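You operate a simulated robot arm through the tools that you are given. There is no shell and no other tool.

The job below is to be done with a simulated robot arm. You get a single attempt, and the scene is never put back.

Task
Put things in order on the white table. At the end: the grey corner pad stands where the blue adapter stood; the white bar marked nine is in the white tray; the blue adapter stands where the white bar marked nine stood; the yellow corner pad stands where the grey corner pad stood; whatever was shut is shut again. Leave all else as you found it, and nothing knocked over.

It is judged by the outcome, as a careful person would: the job done as asked, and still so three seconds after it is handed in. It fails if anything else is knocked over, pushed out of place, dropped, spilled or broken.

Robot
A 6-joint arm with a two-finger parallel gripper, fixed in place. Base frame: the origin is at the foot of the arm, x ahead of it, y to its left, z up; the work surface is at about z = 80. Lengths are in cm, angles in rad, forces in N, time in s.
With the tool pointing down near the work surface it reaches from about 26 to 68 cm from the base axis. Its first joint turns from -1.152 to 1.152 rad. Payload 2.9 kg.
The tool frame sits at the grasp point between the pads (the TCP): z along the fingers, y along the line on which they close. The tips reach 3 cm beyond it. The gripper opens to 11 cm. The fingers are 2 cm wide and 1 cm thick; the gripper's body (4.8 by 11.2 cm) begins 5.5 cm behind the TCP.
Orientation is that of the tool frame in the base frame, as [roll, pitch, yaw] about the fixed x, y, z axes, in that order (R = Rz(yaw) Ry(pitch) Rx(roll)). With the fingers straight down and closing along the base's y, the tool's x points along the base's -x, its y along +y and its z along -z.

Tools
- The arm moves only by the tool step_arm. Its argument "increments" is a list of rows, each a list of 7 numbers: the shift along the tool's x, y, z in mm, then the turn, a rotation vector about the tool's x, y, z in rad, then the opening, from 0 (shut) to 1 (fully open). In form: [[tx, ty, tz, wx, wy, wz, grip], ...]. A call has 1 to 20 rows; each row is the pose to reach, as a shift and turn from the pose commanded when the call began, along the tool's axes at that moment. Rows are played at 5 a second. More than 5 cm and 0.15 rad between two rows, or a gripper value outside its range, and nothing of the call is played. Where a pose cannot be reached the arm comes as near as it can. A force on the tool above 40 N (or 10 N above the force at the start of the call, whichever is more), or a blocked arm, ends the call early, and 0.2 s more pass. The fingers move at their own pace (about 10.8 cm/s each) and stop on an object; they squeeze with about 41 N. The grip force told is the motor's: it shows also when the fingers shut on nothing. Time passes only in rows, and 0.2 s behind the last, so rows that repeat a pose let the fingers close. The reply holds the time, the measured pose of the TCP, the force on the tool along the base axes, the opening and the grip force, in the units named above and with some noise, with the torque about the TCP (base axes, N m) and any sound that the robot's microphone picked up, and new pictures: "pictures" is both (left out), scene, wrist or none.
- Cameras (640 x 400 px; columns grow to the right, rows downward): "scene" is fixed at [7.7, 44.61, 136.18]; the picture's right is [-0.70, -0.72, 0.00], its down [-0.55, 0.53, -0.65] and it looks along [0.46, -0.45, -0.76] (base axes); focal length 264 px, centre (320, 200). "wrist" rides on the gripper at [7.2, 1.7, -10.3] in the tool frame; the picture's right is [-0.23, 0.97, 0.00], its down [-0.76, -0.18, -0.62] and it looks along [-0.61, -0.14, 0.78] (tool axes); focal length 222 px, centre (320, 200). There is no depth. A picture from a camera that has moved, and an enlarged one, comes with that camera's place and axes in the base frame and with its lens.
- zoom(camera, box): a new picture of the part [left, top, right, bottom] of that camera's present view, enlarged. The clock stands still meanwhile.
- close_job(): hands the job in; it is judged then, once.

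Places have to be worked out from the pictures, the camera data and where the tool is seen. Open the gripper and draw the arm clear of the work before you hand the job in, unless the task says otherwise.

The tools are called after "Request:" as a command line: name --pt "numbers of a row" for each row, then --argument value for the rest, lists and objects as JSON in quotes. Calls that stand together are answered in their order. step_arm: Moves the arm, as the interface text tells. Its arguments: {"type":"object","properties":{"increments":{"type":"array"},"pictures":{"type":"string","enum":["both","scene","wrist","none"]}},"required":["increments"]} The other tools are called the same way: zoom (camera, box) takes an enlarged picture of a part of a camera's view; close_job () hands the job in.

At the start:

```text
clock: 0.0
eef_pos: [36.13, 24.23, 103.43]
orientation: [3.141, 0.0, -3.142]
force: [-0.7, 1.1, 0.3]
moment: [-0.01, 0.01, -0.01]
width: 11.0
grasp_force: 0.0
```

scene: 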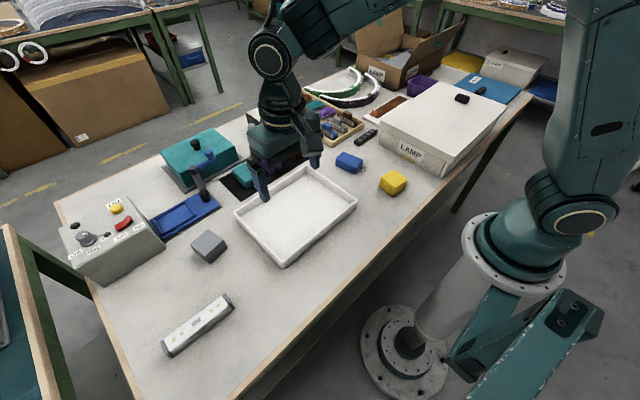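
wrist: 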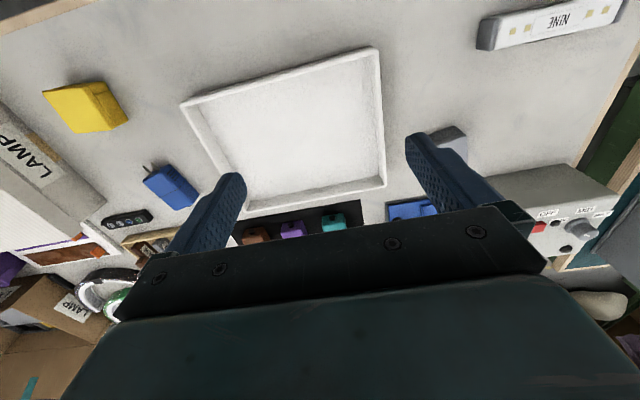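

The scene shows the nine bar at the lower left, the grey pad, the blue adapter, the yellow pad and the white tray. I zoom in to see each of them precisely before moving.

Request:
zoom --camera "scene" --box '[140, 210, 300, 370]'

Request:
zoom --camera "scene" --box '[300, 100, 460, 220]'

Request:
zoom --camera "scene" --box '[50, 110, 290, 290]'

Request:
zoom --camera "wrist" --box '[0, 0, 640, 300]'

Request:
zoom --camera "scene" --box '[220, 40, 560, 220]'

```text
2.50 times, centred on (220, 290) of scene
camera zoom: at [7.7, 44.61, 136.18], right [-0.7, -0.72, 0.0], down [-0.55, 0.53, -0.65], along [0.46, -0.45, -0.76], focal length 659 px, centre (570, -25)
```

zoom: 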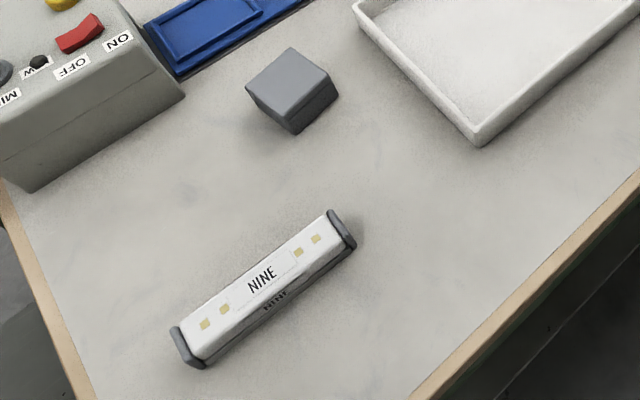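

```text
3.33 times, centred on (380, 160) of scene
camera zoom: at [7.7, 44.61, 136.18], right [-0.7, -0.72, 0.0], down [-0.55, 0.53, -0.65], along [0.46, -0.45, -0.76], focal length 879 px, centre (120, 333)
```

zoom: 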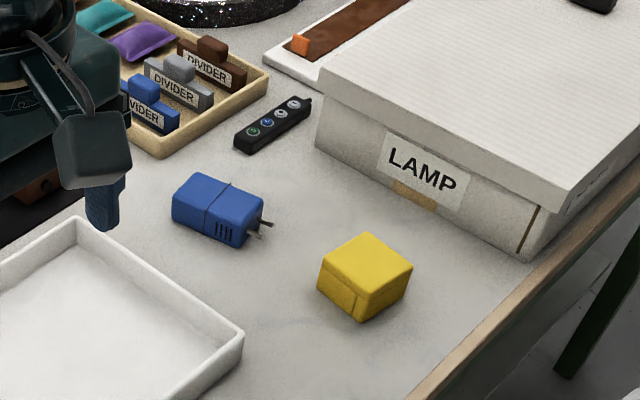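

```text
2.22 times, centred on (170, 200) of scene
camera zoom: at [7.7, 44.61, 136.18], right [-0.7, -0.72, 0.0], down [-0.55, 0.53, -0.65], along [0.46, -0.45, -0.76], focal length 586 px, centre (653, 200)
```

zoom: 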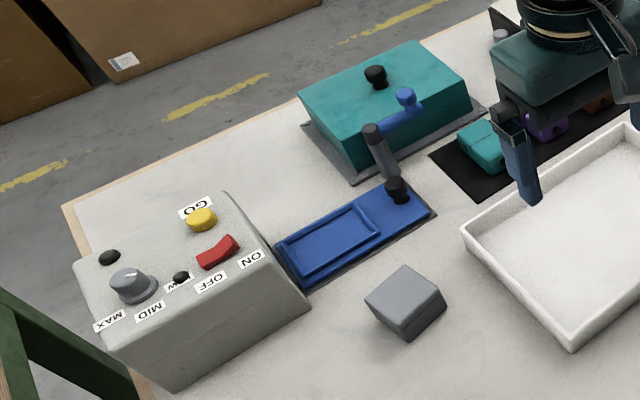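

```text
1.00 times, centred on (320, 150) of wrist (not enlarged: the box is as wide or as high as the picture)
camera zoom: at [28.94, 25.91, 113.68], right [0.23, 0.97, 0.0], down [0.76, -0.18, 0.62], along [0.61, -0.14, -0.78], focal length 222 px, centre (320, 250)
```

zoom: 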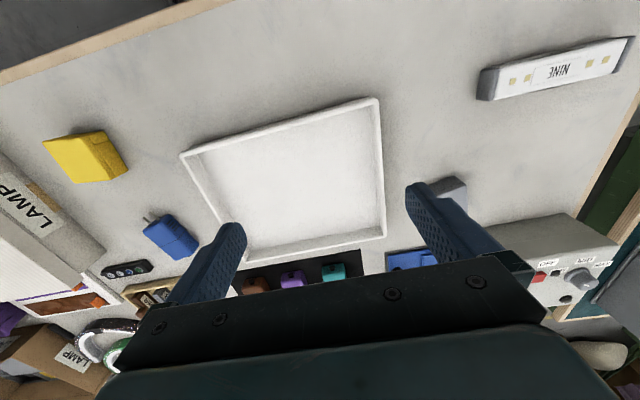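

```text
1.88 times, centred on (390, 130) of scene
camera zoom: at [7.7, 44.61, 136.18], right [-0.7, -0.72, 0.0], down [-0.55, 0.53, -0.65], along [0.46, -0.45, -0.76], focal length 496 px, centre (188, 332)
```

zoom: 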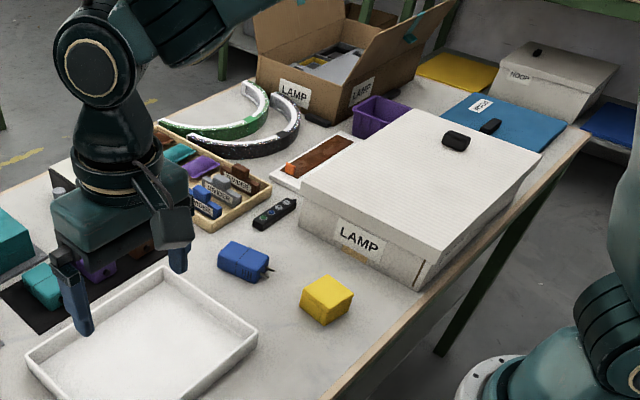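

The objects to move are all in the open, so nothing shut needs opening. I take closer zooms to measure each one.

Request:
zoom --camera "scene" --box '[180, 220, 244, 270]'

Request:
zoom --camera "scene" --box '[325, 140, 421, 200]'

Request:
zoom --camera "scene" --box '[152, 285, 248, 365]'

Request:
zoom --camera "scene" --box '[225, 160, 365, 270]'

Request:
zoom --camera "wrist" --box '[460, 0, 640, 80]'

Request:
zoom --camera "wrist" --box '[30, 60, 230, 220]'

```text
8.00 times, centred on (212, 245) of scene
camera zoom: at [7.7, 44.61, 136.18], right [-0.7, -0.72, 0.0], down [-0.55, 0.53, -0.65], along [0.46, -0.45, -0.76], focal length 2110 px, centre (1184, -160)
```

zoom: 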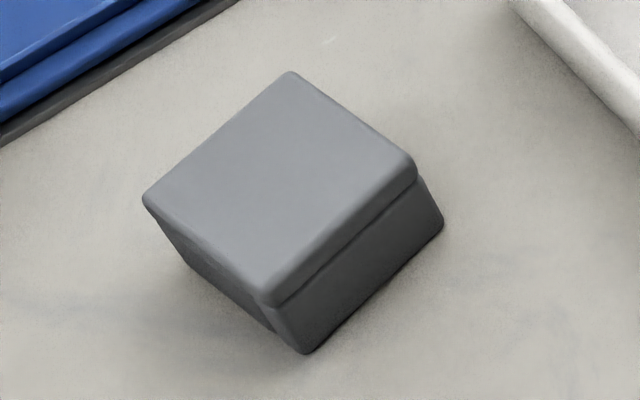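

```text
6.67 times, centred on (373, 170) of scene
camera zoom: at [7.7, 44.61, 136.18], right [-0.7, -0.72, 0.0], down [-0.55, 0.53, -0.65], along [0.46, -0.45, -0.76], focal length 1758 px, centre (-33, 400)
```

zoom: 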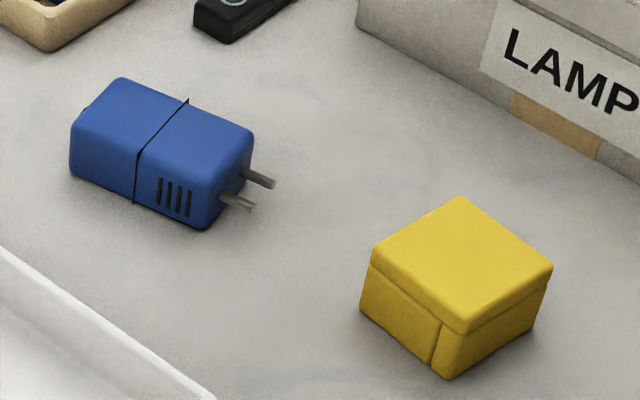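

```text
5.00 times, centred on (200, 325) of scene
camera zoom: at [7.7, 44.61, 136.18], right [-0.7, -0.72, 0.0], down [-0.55, 0.53, -0.65], along [0.46, -0.45, -0.76], focal length 1319 px, centre (920, -425)
```

zoom: 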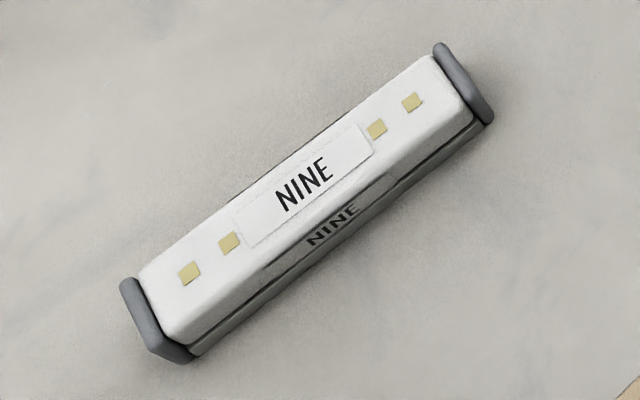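

```text
3.64 times, centred on (295, 215) of scene
camera zoom: at [7.7, 44.61, 136.18], right [-0.7, -0.72, 0.0], down [-0.55, 0.53, -0.65], along [0.46, -0.45, -0.76], focal length 959 px, centre (411, 146)
```

zoom: 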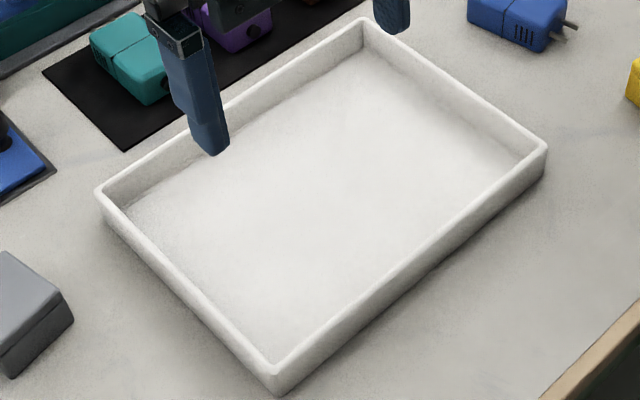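

```text
3.56 times, centred on (550, 40) of wrist
camera zoom: at [28.94, 25.91, 113.68], right [0.23, 0.97, 0.0], down [0.76, -0.18, 0.62], along [0.61, -0.14, -0.78], focal length 790 px, centre (-498, 769)
```

zoom: 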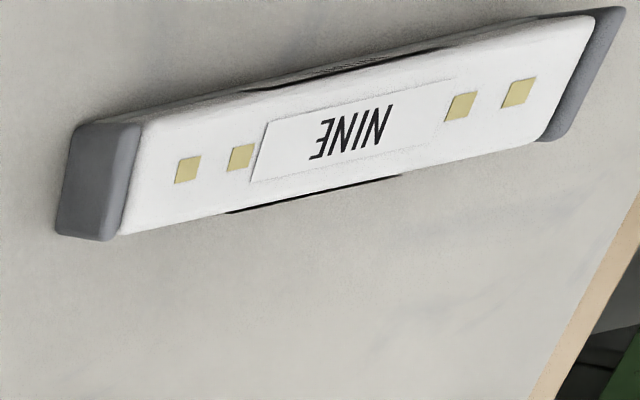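

```text
2.50 times, centred on (130, 140) of wrist
camera zoom: at [28.94, 25.91, 113.68], right [0.23, 0.97, 0.0], down [0.76, -0.18, 0.62], along [0.61, -0.14, -0.78], focal length 555 px, centre (795, 350)
```

zoom: 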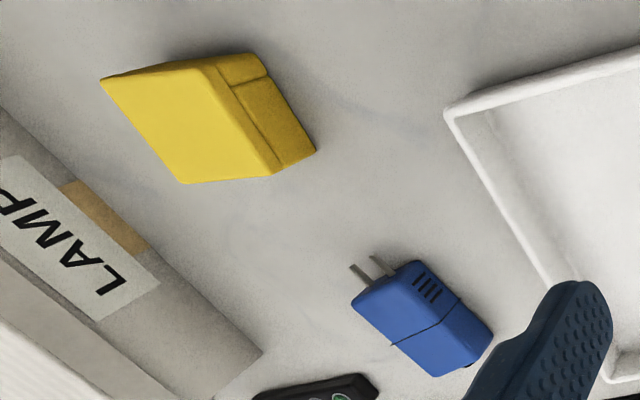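

All four objects and the tray are located: bar about (34.7, 50.9) lying along y, adapter (45.5, -5.0), grey pad (48.9, 40.9), yellow pad (30.8, -7.4), tray centred (43, 18.6). First I move above the bar, turning the gripper so it closes along base x.

Request:
step_arm --pt "1 22 5 0 0 -0.1286 0.8" --pt "2 44 10 0 0 -0.257 0.7" --pt "3 67 15 0 0 -0.386 0.6" --pt "5 89 20 0 0 -0.514 0.6" --pt "6 111 25 0 0 -0.643 0.6" --pt "7 134 30 0 0 -0.771 0.6" --pt "8 156 35 0 0 -0.9 0.6" --pt "9 178 40 0 0 -1.029 0.6" --pt "10 200 45 0 0 -1.157 0.6" --pt "12 223 50 0 0 -1.286 0.6" --pt "13 245 55 0 0 -1.414 0.6" --pt "14 267 60 0 0 -1.543 0.6" --pt "14 267 60 0 0 -1.543 0.6"

```text
clock: 2.8
eef_pos: [34.63, 51.03, 97.14]
orientation: [3.141, 0.0, -1.597]
force: [-0.5, -0.1, -0.4]
moment: [0.02, 0.04, 0.0]
width: 6.6
grasp_force: 0.1
camera wrist: at [32.96, 43.77, 107.49], right [-0.97, 0.25, 0.0], down [0.2, 0.76, 0.62], along [0.16, 0.6, -0.78], focal length 222 px, centre (320, 200)
```

scene: 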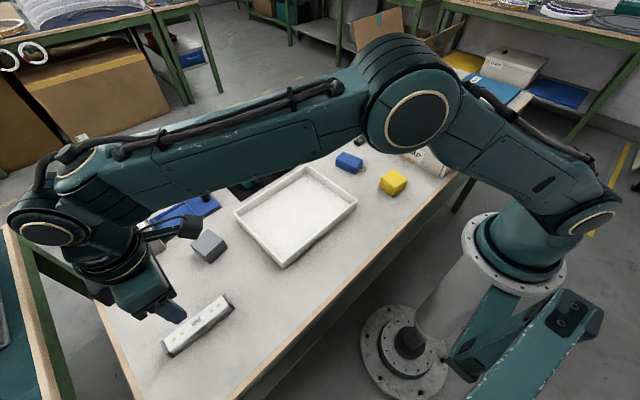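
wrist: 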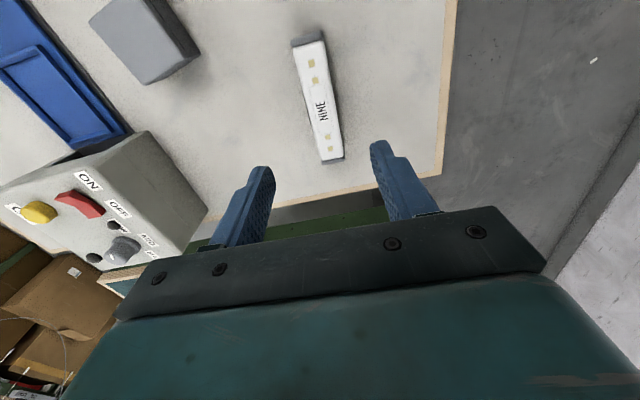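

The arm is above the bar. I zoom the wrist view to check the bar's exact position before descending.

Request:
zoom --camera "wrist" --box '[250, 20, 410, 180]'

Request:
zoom --camera "wrist" --box '[70, 0, 230, 100]'

Request:
zoom --camera "scene" --box '[120, 250, 260, 370]'

```text
2.50 times, centred on (330, 100) of wrist
camera zoom: at [32.96, 43.77, 107.49], right [-0.97, 0.25, 0.0], down [0.2, 0.76, 0.62], along [0.16, 0.6, -0.78], focal length 555 px, centre (295, 450)
```

zoom: 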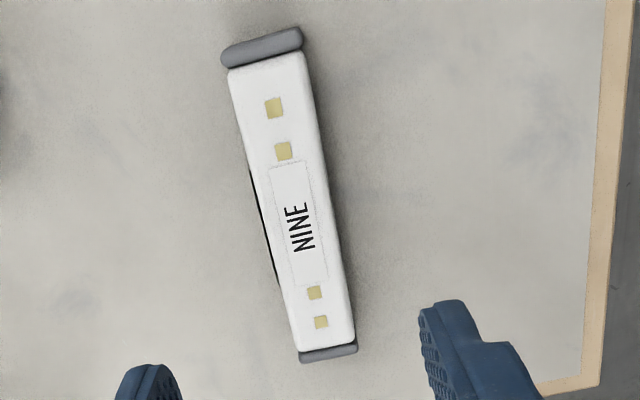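

```text
4.00 times, centred on (150, 50) of wrist
camera zoom: at [32.96, 43.77, 107.49], right [-0.97, 0.25, 0.0], down [0.2, 0.76, 0.62], along [0.16, 0.6, -0.78], focal length 888 px, centre (1000, 800)
```

zoom: 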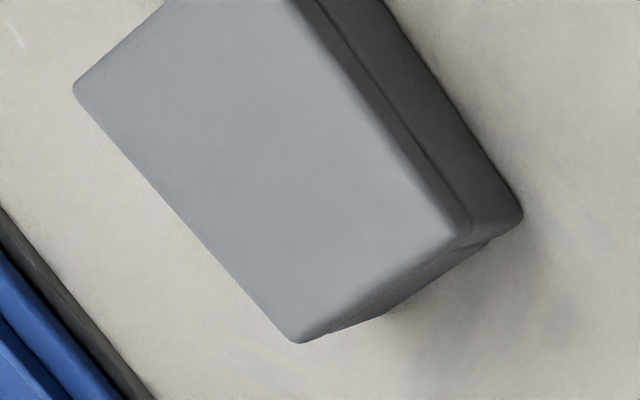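

```text
3.33 times, centred on (190, 310) of scene
camera zoom: at [7.7, 44.61, 136.18], right [-0.7, -0.72, 0.0], down [-0.55, 0.53, -0.65], along [0.46, -0.45, -0.76], focal length 879 px, centre (753, -167)
```

zoom: 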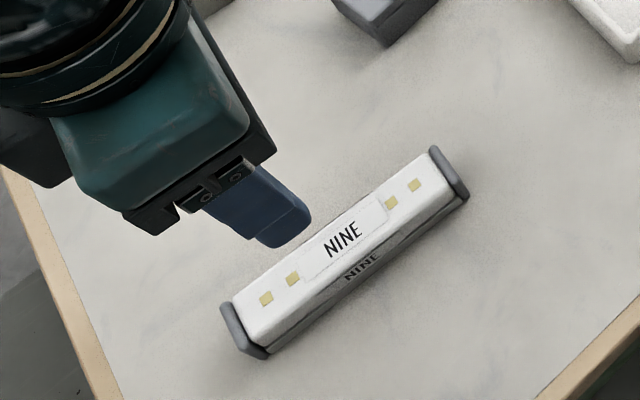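

The wrist view puts the bar's centre at about (34.5, 51.0), 3 cm tall, between the open fingers. I descend to z ≈ 83.5 and close.

Request:
step_arm --pt "0 1.5 30 0 0 0 0.6" --pt "0 1.5 60 0 0 0 0.6" --pt "0 1.5 90 0 0 0 0.6" --pt "0 1.5 115 0 0 0 0.6" --pt "0 1.5 130 0 0 0 0.6" --pt "0 1.5 136 0 0 0 0.6" --pt "0 1.5 136 0 0 0 0.6"

```text
clock: 4.4
eef_pos: [34.5, 50.95, 83.7]
orientation: [3.141, 0.0, -1.598]
force: [-0.3, 0.4, 0.9]
moment: [-0.02, -0.02, 0.0]
width: 6.62
grasp_force: 0.1
camera wrist: at [32.74, 43.63, 94.03], right [-0.97, 0.25, 0.0], down [0.2, 0.76, 0.62], along [0.16, 0.6, -0.78], focal length 222 px, centre (320, 200)
```

scene: 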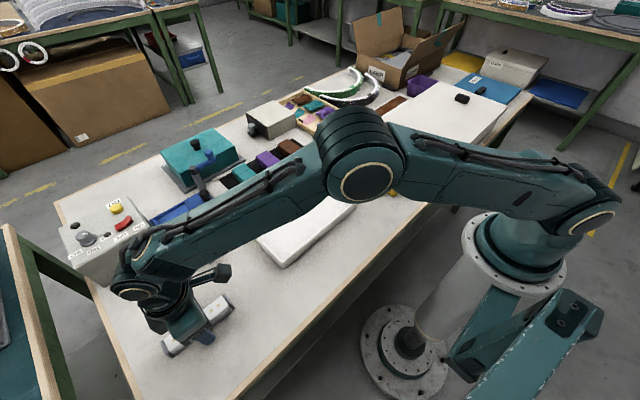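
wrist: 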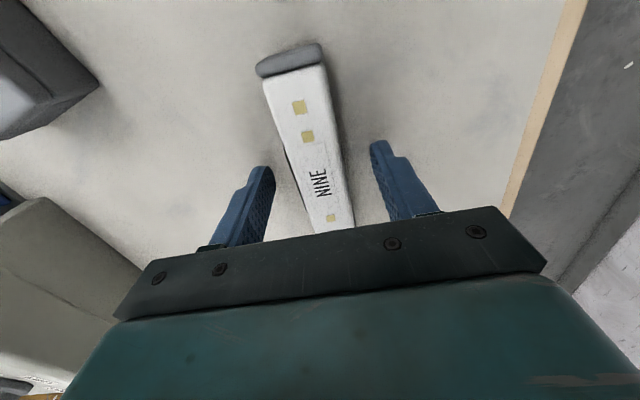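

The fingers straddle the bar at mid-length. I close and lift 2 cm slowly.

Request:
step_arm --pt "0 0 0 0 0 0 0.3" --pt "0 0 0 0 0 0 0.1" --pt "0 0 0 0 0 0 0.1" --pt "0 0 0 0 0 0 0.1" --pt "0 0 -10 0 0 0 0.1" --pt "0 0 -25 0 0 0 0.1" --pt "0 0 -50 0 0 0 0.1"

```text
clock: 6.0
eef_pos: [34.63, 51.0, 88.76]
orientation: [3.142, -0.001, -1.598]
force: [0.6, 0.5, -0.1]
moment: [0.01, 0.01, -0.03]
width: 1.12
grasp_force: 0.1
camera wrist: at [32.78, 43.77, 99.05], right [-0.97, 0.25, 0.0], down [0.2, 0.76, 0.62], along [0.16, 0.6, -0.78], focal length 222 px, centre (320, 200)
```

scene: 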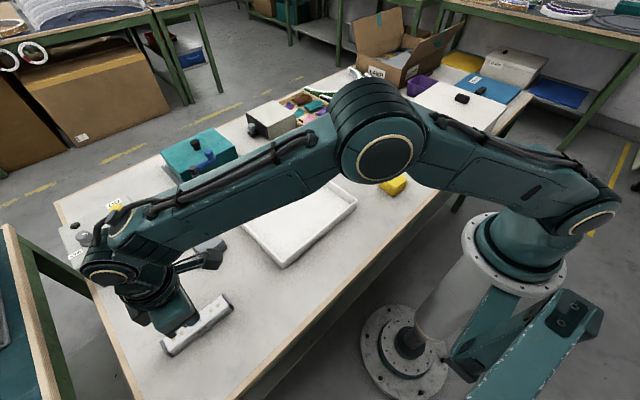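
wrist: 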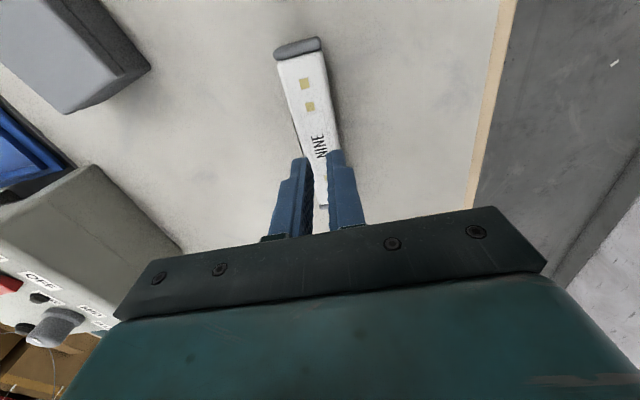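

The fingers are at 1.1 cm, so the bar was not held. I check whether the bar shifted.

Request:
zoom --camera "scene" --box '[152, 285, 248, 365]'

Request:
zoom --camera "wrist" --box '[220, 20, 420, 240]'

```text
5.00 times, centred on (200, 325) of scene
camera zoom: at [7.7, 44.61, 136.18], right [-0.7, -0.72, 0.0], down [-0.55, 0.53, -0.65], along [0.46, -0.45, -0.76], focal length 1319 px, centre (920, -425)
```

zoom: 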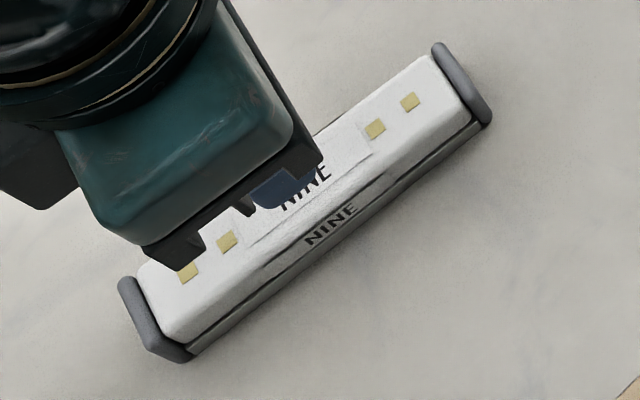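

```text
1.82 times, centred on (320, 130) of wrist
camera zoom: at [32.78, 43.77, 99.05], right [-0.97, 0.25, 0.0], down [0.2, 0.76, 0.62], along [0.16, 0.6, -0.78], focal length 404 px, centre (320, 327)
```

zoom: 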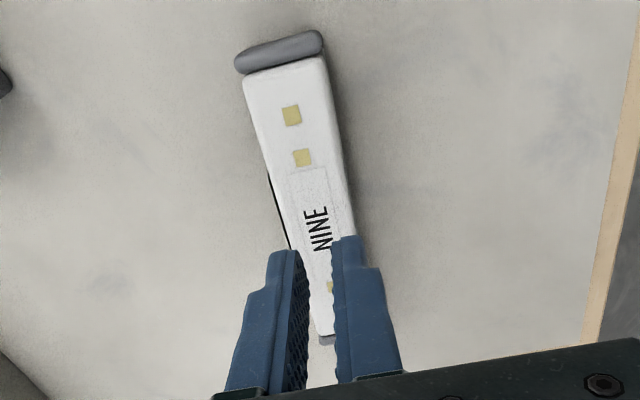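

The bar barely moved (about 1 mm) and is still upright; it slipped from the grip or was never gripped. I reopen, descend slightly lower, close fully and read the width before any lift.

Request:
step_arm --pt "0 0 0 0 0 0 0.6" --pt "0 0 0 0 0 0 0.6" --pt "0 0 25 0 0 0 0.6" --pt "0 0 45 0 0 0 0.6" --pt "0 0 54 0 0 0 0.6" --pt "0 0 54 0 0 0 0.6" --pictures "scene"

Request:
step_arm --pt "0 0 0 0 0 0 0.3" --pt "0 0 0 0 0 0 0.0" --pt "0 0 0 0 0 0 0.0" --pt "0 0 0 0 0 0 0.0"

```text
clock: 7.4
eef_pos: [34.59, 51.11, 83.48]
orientation: [3.141, -0.001, -1.598]
force: [0.2, -0.1, -0.6]
moment: [0.01, -0.01, -0.02]
width: 6.6
grasp_force: 0.1
```

scene: 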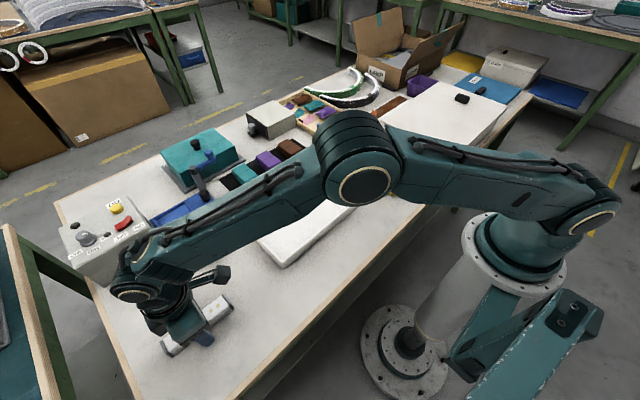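

```text
clock: 8.4
eef_pos: [34.5, 50.97, 83.52]
orientation: [3.14, 0.001, -1.599]
force: [0.0, -0.4, 0.0]
moment: [-0.03, -0.02, 0.04]
width: 3.01
grasp_force: 41.3
camera wrist: at [32.77, 43.85, 93.76], right [-0.97, 0.25, 0.0], down [0.2, 0.76, 0.62], along [0.16, 0.6, -0.78], focal length 222 px, centre (320, 200)
```

scene: 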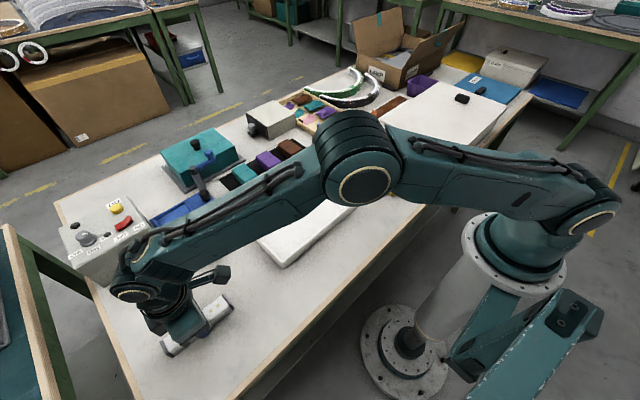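
wrist: 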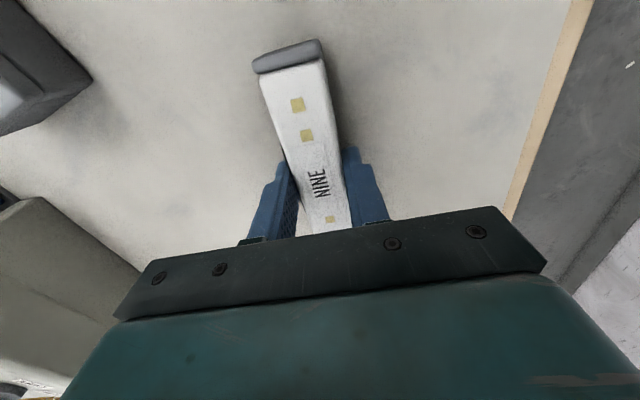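

Now the grip shows 3.0 cm and 41 N on the bar. I lift a small bit, slowly, watching force and width.

Request:
step_arm --pt "0 0 -2 0 0 0 0.0" --pt "0 0 -4 0 0 0 0.0" --pt "0 0 -6 0 0 0 0.0"

```text
clock: 9.2
eef_pos: [34.45, 51.03, 84.06]
orientation: [3.141, 0.0, -1.6]
force: [-0.5, 0.7, -1.0]
moment: [0.0, -0.03, -0.02]
width: 2.98
grasp_force: 41.6
camera wrist: at [32.75, 43.76, 94.35], right [-0.97, 0.25, 0.0], down [0.2, 0.76, 0.62], along [0.16, 0.6, -0.78], focal length 222 px, centre (320, 200)
```

scene: 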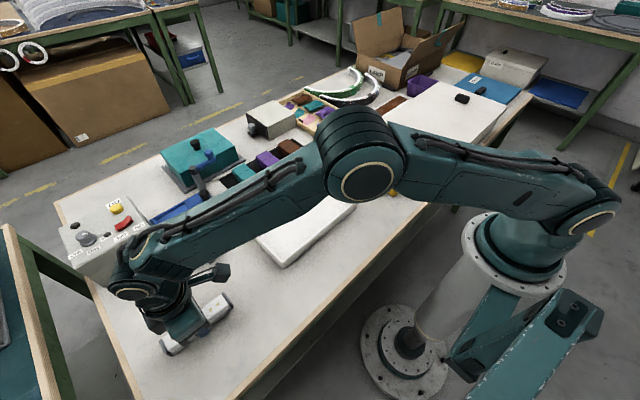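
wrist: 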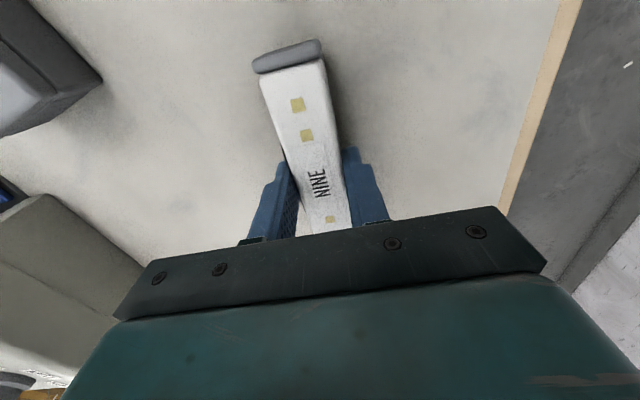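

The bar stays fixed in the wrist view while the background moves, so it is held this time. I keep lifting slowly and keep watching.

Request:
step_arm --pt "0 0 -5 0 0 0 0.0" --pt "0 0 -12 0 0 0 0.0" --pt "0 0 -20 0 0 0 0.0" --pt "0 0 -30 0 0 0 0.0" --pt "0 0 -40 0 0 0 0.0" --pt "0 0 -40 0 0 0 0.0"

```text
clock: 10.6
eef_pos: [34.7, 50.85, 87.95]
orientation: [3.141, -0.001, -1.599]
force: [0.0, 0.3, -0.9]
moment: [0.04, -0.02, -0.01]
width: 2.96
grasp_force: 41.1
camera wrist: at [32.83, 43.75, 98.32], right [-0.97, 0.25, 0.0], down [0.2, 0.76, 0.62], along [0.16, 0.6, -0.78], focal length 222 px, centre (320, 200)
```

scene: 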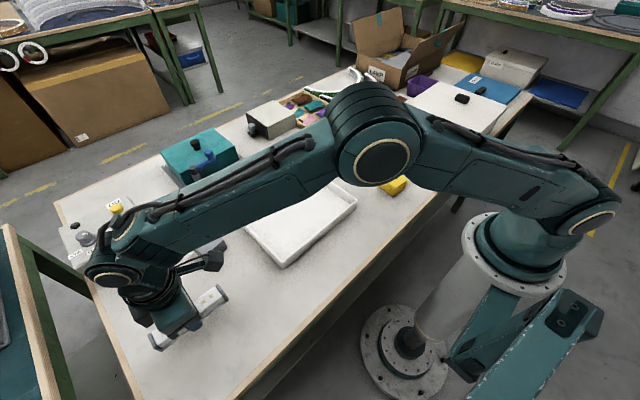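
wrist: 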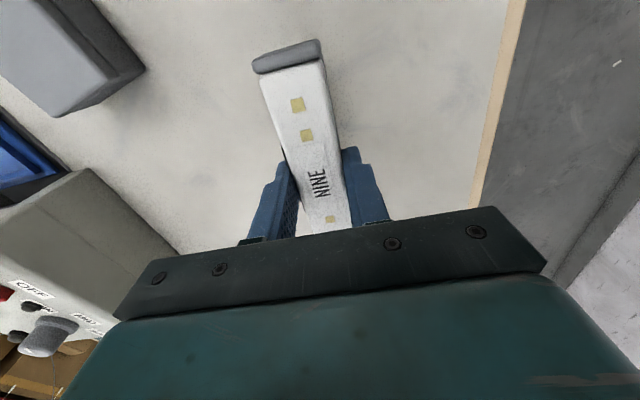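

The bar is firmly held. I carry it at height to above the tray centre (43.1, 18.5), keeping its orientation.

Request:
step_arm --pt "0 0 -25 0 0 0 0" --pt "0 0 -50 0 0 0 0" --pt "20 -6 -50 0 0 0 0" --pt "50 -15 -50 0 0 0 0" --pt "85 -25 -50 0 0 0 0" --pt "120 -35 -50 0 0 0 0" --pt "155 -45 -50 0 0 0 0" --pt "190 -56 -50 0 0 0 0" --pt "225 -66 -50 0 0 0 0" --pt "260 -76 -50 0 0 0 0" --pt "290 -85 -50 0 0 0 0" --pt "310 -91 -50 0 0 0 0" --pt "321 -94 -50 0 0 0 0" --pt "321 -94 -50 0 0 0 0"

```text
clock: 13.6
eef_pos: [42.98, 18.58, 92.94]
orientation: [-3.141, 0.0, -1.599]
force: [0.9, 0.1, -0.7]
moment: [-0.02, 0.01, 0.03]
width: 3.0
grasp_force: 41.2
camera wrist: at [41.18, 11.38, 103.17], right [-0.97, 0.25, 0.0], down [0.2, 0.76, 0.62], along [0.16, 0.6, -0.78], focal length 222 px, centre (320, 200)
```

scene: 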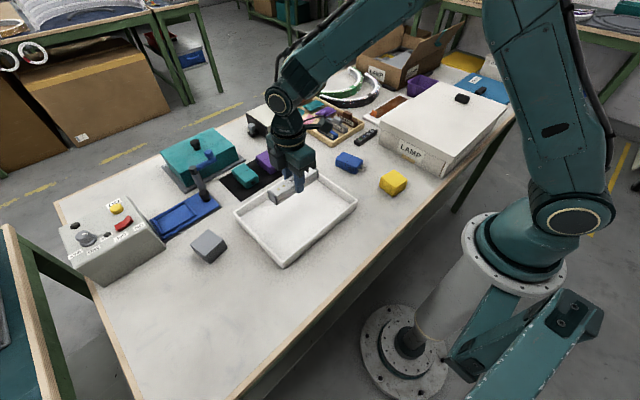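
wrist: 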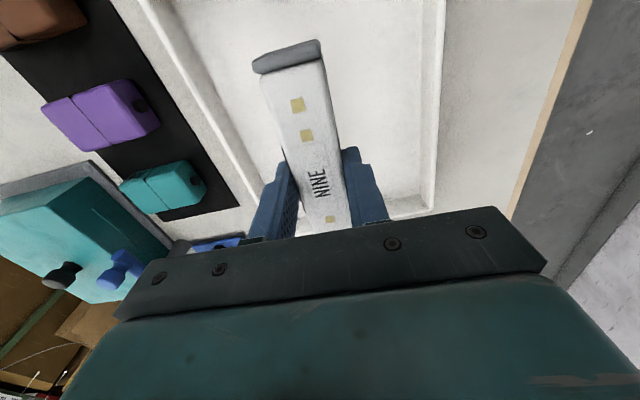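

The bar hangs centrally over the tray with clear margins. I lower to just above the tray floor, then finer steps.

Request:
step_arm --pt "0 0 25 0 0 0 0" --pt "0 0 50 0 0 0 0" --pt "0 0 68 0 0 0 0" --pt "0 0 78 0 0 0 0" --pt "0 0 82 0 0 0 0" --pt "0 0 82 0 0 0 0"

Request:
step_arm --pt "0 0 2 0 0 0 0" --pt "0 0 4 0 0 0 0" --pt "0 0 4 0 0 0 0" --pictures "wrist"

```text
clock: 15.0
eef_pos: [43.03, 18.71, 84.74]
orientation: [3.141, -0.001, -1.598]
force: [-0.5, 0.3, -0.8]
moment: [0.0, 0.0, 0.0]
width: 2.99
grasp_force: 41.3
camera wrist: at [41.15, 11.47, 94.99], right [-0.97, 0.25, 0.0], down [0.2, 0.76, 0.62], along [0.16, 0.6, -0.78], focal length 222 px, centre (320, 200)
```

scene: 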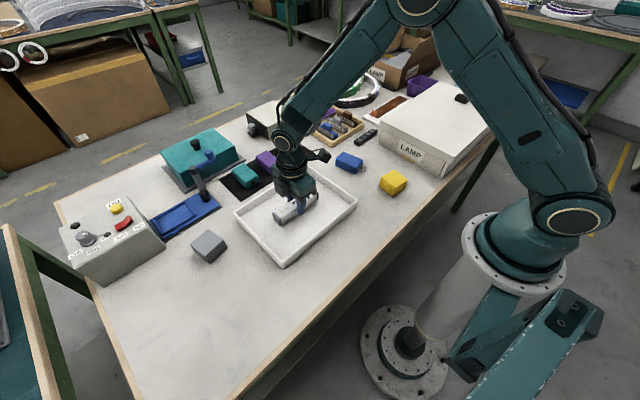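
wrist: 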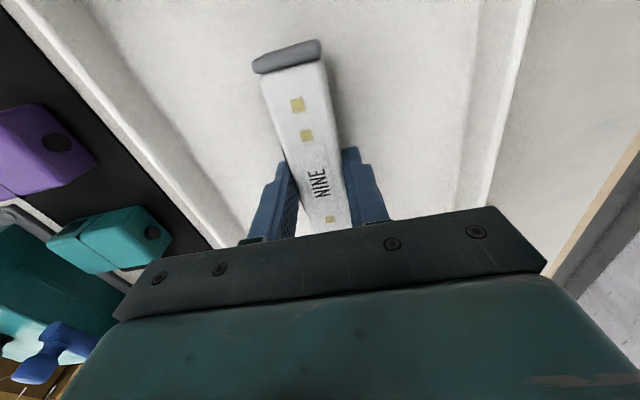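

```text
clock: 15.8
eef_pos: [42.92, 18.49, 84.31]
orientation: [-3.141, 0.0, -1.599]
force: [0.6, 0.4, 0.1]
moment: [0.0, 0.01, 0.01]
width: 2.95
grasp_force: 41.5
camera wrist: at [41.16, 11.37, 94.61], right [-0.97, 0.25, 0.0], down [0.2, 0.76, 0.62], along [0.16, 0.6, -0.78], focal length 222 px, centre (320, 200)
```

wrist: 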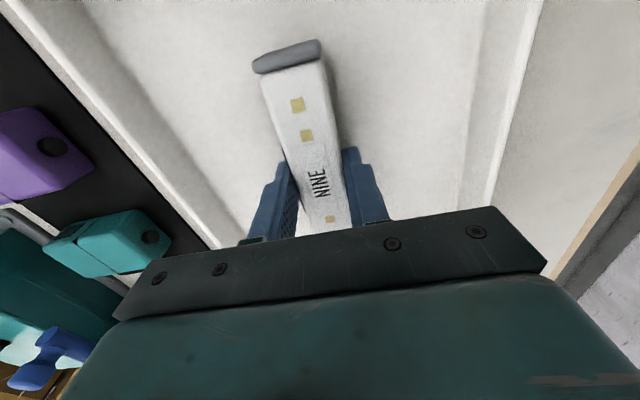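

Force along z has nearly vanished, perhaps first contact; the bar must be within a few mm of the tray floor. I go down in 1 mm steps and read the force.

Request:
step_arm --pt "0 0 1 0 0 0 0" --pt "0 0 2 0 0 0 0" --pictures "none"

Request:
step_arm --pt "0 0 1 0 0 0 0" --pt "0 0 2 0 0 0 0" --pictures "none"

```text
clock: 16.4
eef_pos: [42.93, 18.75, 84.23]
orientation: [-3.142, 0.0, -1.599]
force: [-0.3, 0.6, -0.2]
moment: [-0.01, -0.03, -0.01]
width: 3.01
grasp_force: 41.0
```

```text
clock: 17.0
eef_pos: [43.01, 18.7, 83.96]
orientation: [3.14, 0.001, -1.598]
force: [-0.7, -0.4, -0.8]
moment: [-0.02, 0.01, 0.0]
width: 3.0
grasp_force: 40.6
```

No contact yet at TCP 83.96 (bar underside ≈ 80.4). I go on down by a millimetre or two more.

Request:
step_arm --pt "0 0 1 0 0 0 0" --pt "0 0 1 0 0 0 0" --pictures "none"

Request:
step_arm --pt "0 0 1 0 0 0 0" --pt "0 0 1 0 0 0 0" --pictures "none"

```text
clock: 17.6
eef_pos: [42.93, 18.63, 83.97]
orientation: [3.141, 0.001, -1.599]
force: [-1.3, 0.0, 2.7]
moment: [-0.11, 0.02, -0.03]
width: 2.99
grasp_force: 41.2
```

```text
clock: 18.2
eef_pos: [43.0, 18.58, 83.92]
orientation: [-3.14, 0.0, -1.599]
force: [-2.1, -0.4, 13.8]
moment: [-0.25, 0.08, -0.01]
width: 2.99
grasp_force: 41.0
```

Contact: 13.8 N upward, so the bar rests on the tray floor. I ease up 1 mm, open moderately and rise.

Request:
step_arm --pt "0 0 -1 0 0 0 0" --pt "0 0 -1 0 0 0 0.3" --pt "0 0 -1 0 0 0 0.5" --pt "0 0 -1 0 0 0 0.5" --pt "0 0 -15 0 0 0 0.5" --pt "0 0 -45 0 0 0 0.5" --pt "0 0 -80 0 0 0 0.5" --pt "0 0 -115 0 0 0 0.5" --pt "0 0 -115 0 0 0 0.5"

```text
clock: 20.2
eef_pos: [43.15, 18.73, 95.51]
orientation: [-3.14, 0.0, -1.6]
force: [-0.8, -0.4, 0.1]
moment: [0.01, 0.01, 0.01]
width: 5.5
grasp_force: 0.0
camera wrist: at [41.37, 11.45, 105.71], right [-0.97, 0.25, 0.0], down [0.2, 0.76, 0.62], along [0.16, 0.6, -0.78], focal length 222 px, centre (320, 200)
```

scene: 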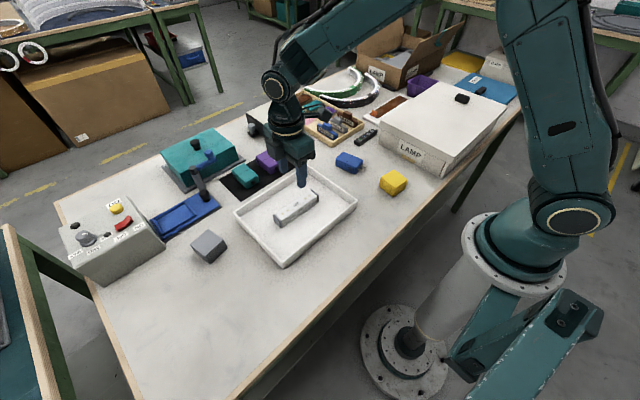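
wrist: 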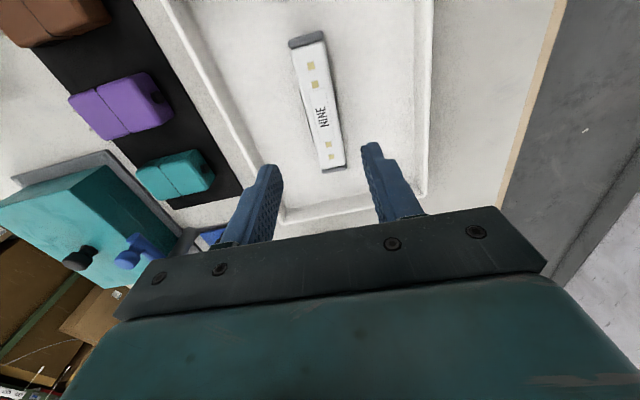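

The bar lies centred in the tray. Next I move above the blue adapter (≈45.5, -5.0), turning the gripper to close across its 4 cm width.

Request:
step_arm --pt "23 -3 -2 0 0 0.13 0.6" --pt "47 -6 -4 0 0 0.26 0.65" --pt "70 -9 -6 0 0 0.391 0.7" --pt "94 -12 -8 0 0 0.521 0.7" --pt "117 -15 -10 0 0 0.651 0.7" --pt "141 -18 -10 0 0 0.782 0.7" --pt "164 -21 -10 0 0 0.912 0.7" --pt "188 -24 -10 0 0 1.042 0.7" --pt "211 -27 -10 0 0 1.173 0.7" --pt "235 -31 -10 0 0 1.303 0.7" --pt "235 -31 -10 0 0 1.303 0.7"

Request:
zoom --camera "wrist" --box '[220, 40, 420, 200]'

Request:
zoom --camera "wrist" --box '[0, 0, 640, 400]'

```text
clock: 22.6
eef_pos: [45.63, -4.95, 96.25]
orientation: [-3.141, 0.0, -2.902]
force: [-0.5, 0.2, 1.1]
moment: [0.01, -0.01, 0.03]
width: 7.69
grasp_force: 0.1
camera wrist: at [38.23, -5.09, 106.53], right [-0.01, 1.0, 0.0], down [0.78, 0.01, 0.62], along [0.62, 0.01, -0.78], focal length 222 px, centre (320, 200)
```

scene: 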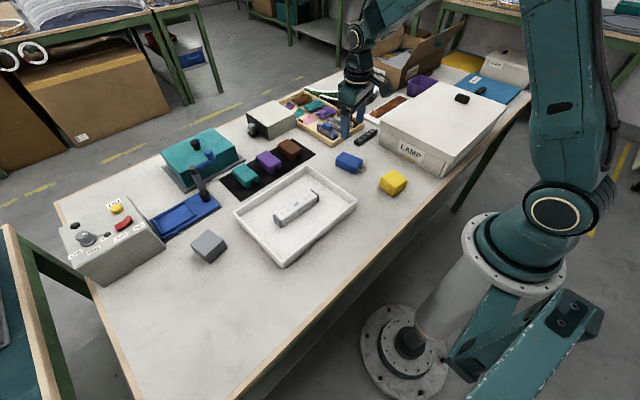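
wrist: 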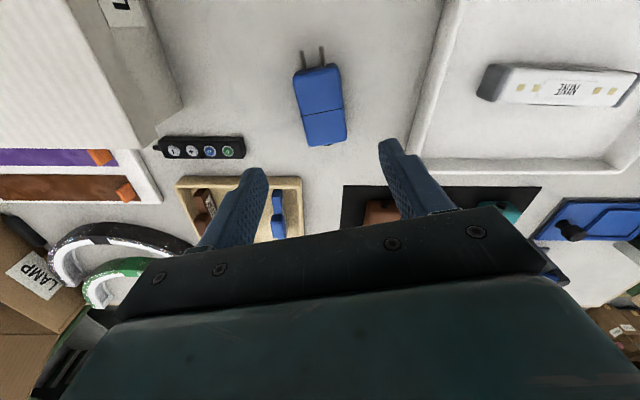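

```text
2.50 times, centred on (320, 120) of wrist
camera zoom: at [38.23, -5.09, 106.53], right [-0.01, 1.0, 0.0], down [0.78, 0.01, 0.62], along [0.62, 0.01, -0.78], focal length 555 px, centre (320, 400)
```

zoom: 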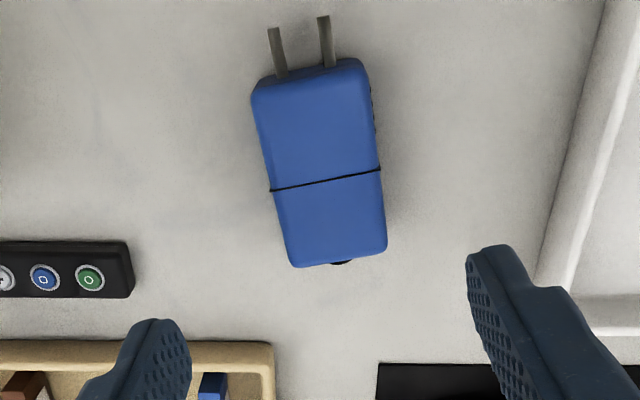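

```text
1.00 times, centred on (320, 200) of wrist (not enlarged: the box is as wide or as high as the picture)
camera zoom: at [38.23, -5.09, 106.53], right [-0.01, 1.0, 0.0], down [0.78, 0.01, 0.62], along [0.62, 0.01, -0.78], focal length 222 px, centre (320, 200)
```

zoom: 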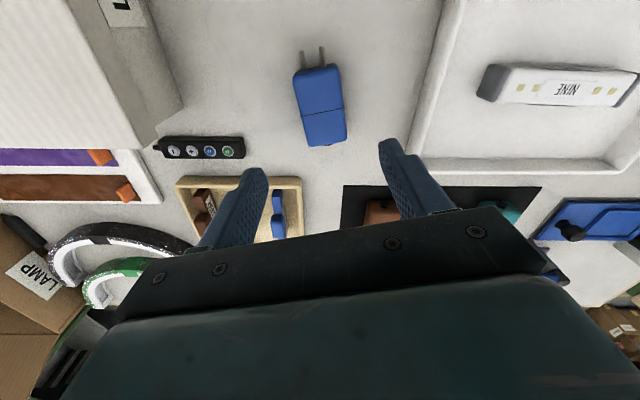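

The wrist view refines the adapter to (45.4, -4.85), axis about 0.21 rad from x, 3 cm tall. I trim position and yaw, descend to z ≈ 83.5 and close fully.

Request:
step_arm --pt "1.7 1.4 30 0 0 0.03 0.7" --pt "1.7 1.4 60 0 0 0.03 0.7" --pt "1.7 1.4 90 0 0 0.03 0.7" --pt "1.7 1.4 112 0 0 0.03 0.7" --pt "1.7 1.4 123 0 0 0.03 0.7" --pt "1.7 1.4 127 0 0 0.03 0.7" --pt "1.7 1.4 127 0 0 0.03 0.7"

```text
clock: 24.2
eef_pos: [45.36, -4.99, 83.7]
orientation: [3.141, 0.0, -2.933]
force: [-0.3, -0.4, -0.1]
moment: [-0.02, -0.04, -0.03]
width: 7.71
grasp_force: 0.0
camera wrist: at [38.02, -4.81, 93.92], right [0.02, 1.0, 0.0], down [0.78, -0.01, 0.62], along [0.62, -0.01, -0.78], focal length 222 px, centre (320, 200)
```

scene: 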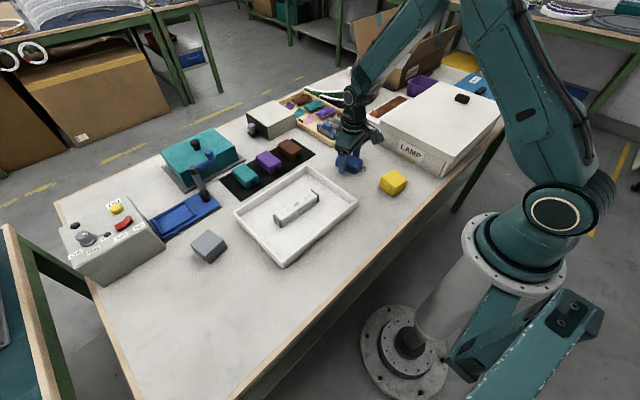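
wrist: 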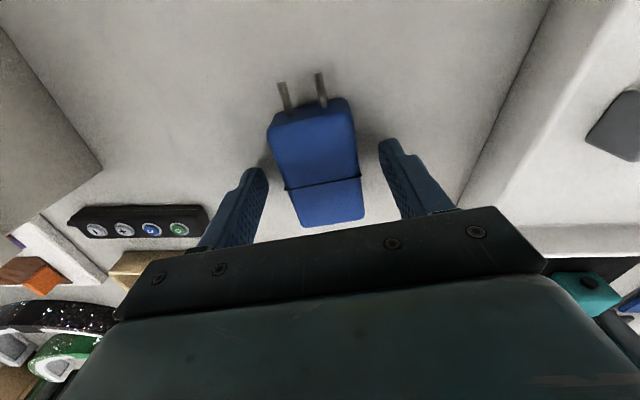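

The adapter sits between the fingers. I close fully, then test-lift a little.

Request:
step_arm --pt "0 0 0 0 0 0 0.4" --pt "0 0 0 0 0 0 0" --pt "0 0 0 0 0 0 0" --pt "0 0 0 0 0 0 0" --pt "0 0 -2 0 0 0 0" --pt "0 0 -4 0 0 0 0" --pt "0 0 -8 0 0 0 0" --pt "0 0 -8 0 0 0 0"

```text
clock: 26.0
eef_pos: [45.13, -4.87, 84.55]
orientation: [3.141, 0.0, -2.933]
force: [0.3, 0.3, -1.6]
moment: [0.0, 0.01, -0.04]
width: 4.52
grasp_force: 41.5
camera wrist: at [37.93, -4.73, 94.73], right [0.02, 1.0, 0.0], down [0.78, -0.02, 0.62], along [0.62, -0.01, -0.78], focal length 222 px, centre (320, 200)
```

scene: 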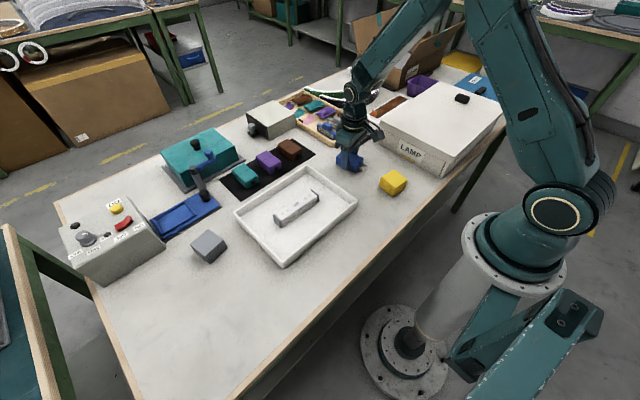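
wrist: 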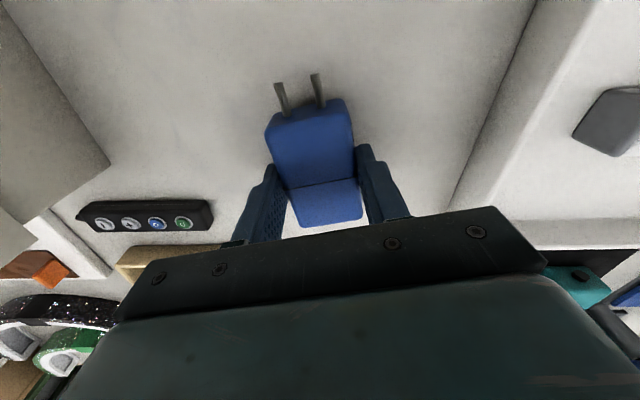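

The adapter is held (4.5 cm, 41 N). I lift it clear and carry it across to above the bar's old place (34.5, 51.0), turning it to lie along the bar's former axis.

Request:
step_arm --pt "0 0 -20 0 0 0 0" --pt "0 0 -55 0 0 0 0" --pt "0 0 -90 0 0 0 0" --pt "-0.3 18 -110 0 0 -0.05 0" --pt "-0.9 53 -110 0 0 -0.13 0" --pt "-1.5 89 -110 0 0 -0.21 0" --pt "-2.1 125 -110 0 0 -0.3 0" --pt "-2.8 161 -110 0 0 -0.38 0" --pt "-3.4 197 -110 0 0 -0.47 0" --pt "-4 233 -110 0 0 -0.55 0" --pt "-4.6 269 -110 0 0 -0.64 0" --pt "-5.3 305 -110 0 0 -0.72 0" --pt "-5.9 341 -110 0 0 -0.81 0" --pt "-6.5 377 -110 0 0 -0.89 0" --pt "-7.1 413 -110 0 0 -0.98 0" --pt "-7.7 449 -110 0 0 -1.06 0" --pt "-8.4 485 -110 0 0 -1.15 0" --pt "-9 521 -110 0 0 -1.23 0" --pt "-9.5 550 -110 0 0 -1.29 0" --pt "-9.8 569 -110 0 0 -1.33 0"

Request:
step_arm --pt "0 0 0 0 0 0 0" --pt "0 0 0 0 0 0 0"

```text
clock: 30.2
eef_pos: [34.44, 51.1, 95.37]
orientation: [-3.141, 0.0, -1.601]
force: [0.4, -0.5, -2.4]
moment: [0.0, 0.0, -0.02]
width: 4.5
grasp_force: 41.0
camera wrist: at [32.64, 43.89, 105.73], right [-0.97, 0.26, 0.0], down [0.2, 0.76, 0.62], along [0.16, 0.6, -0.78], focal length 222 px, centre (320, 200)
```

scene: 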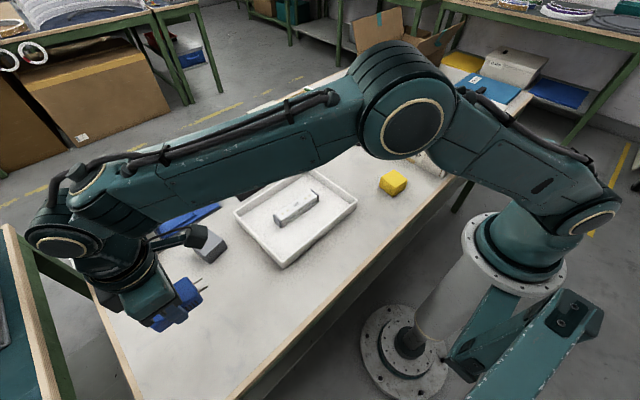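
wrist: 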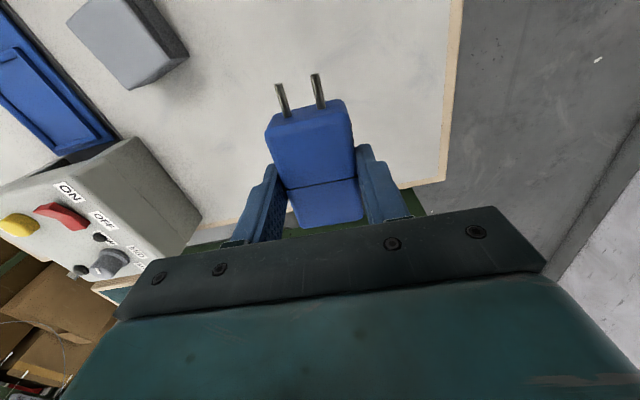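

```text
clock: 30.8
eef_pos: [34.39, 51.04, 95.54]
orientation: [3.141, -0.001, -1.602]
force: [-0.7, -0.4, -1.2]
moment: [-0.03, -0.01, 0.01]
width: 4.53
grasp_force: 41.4
camera wrist: at [32.65, 43.85, 105.71], right [-0.97, 0.26, 0.0], down [0.2, 0.76, 0.62], along [0.16, 0.6, -0.78], focal length 222 px, centre (320, 200)
```

scene: 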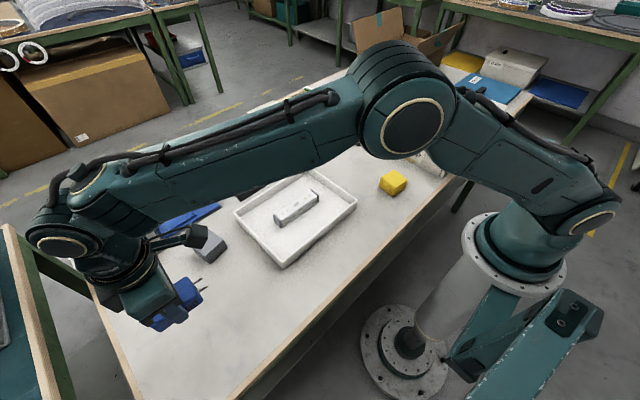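
wrist: 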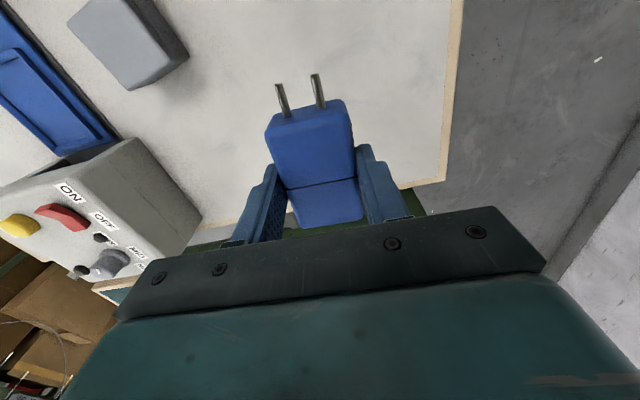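

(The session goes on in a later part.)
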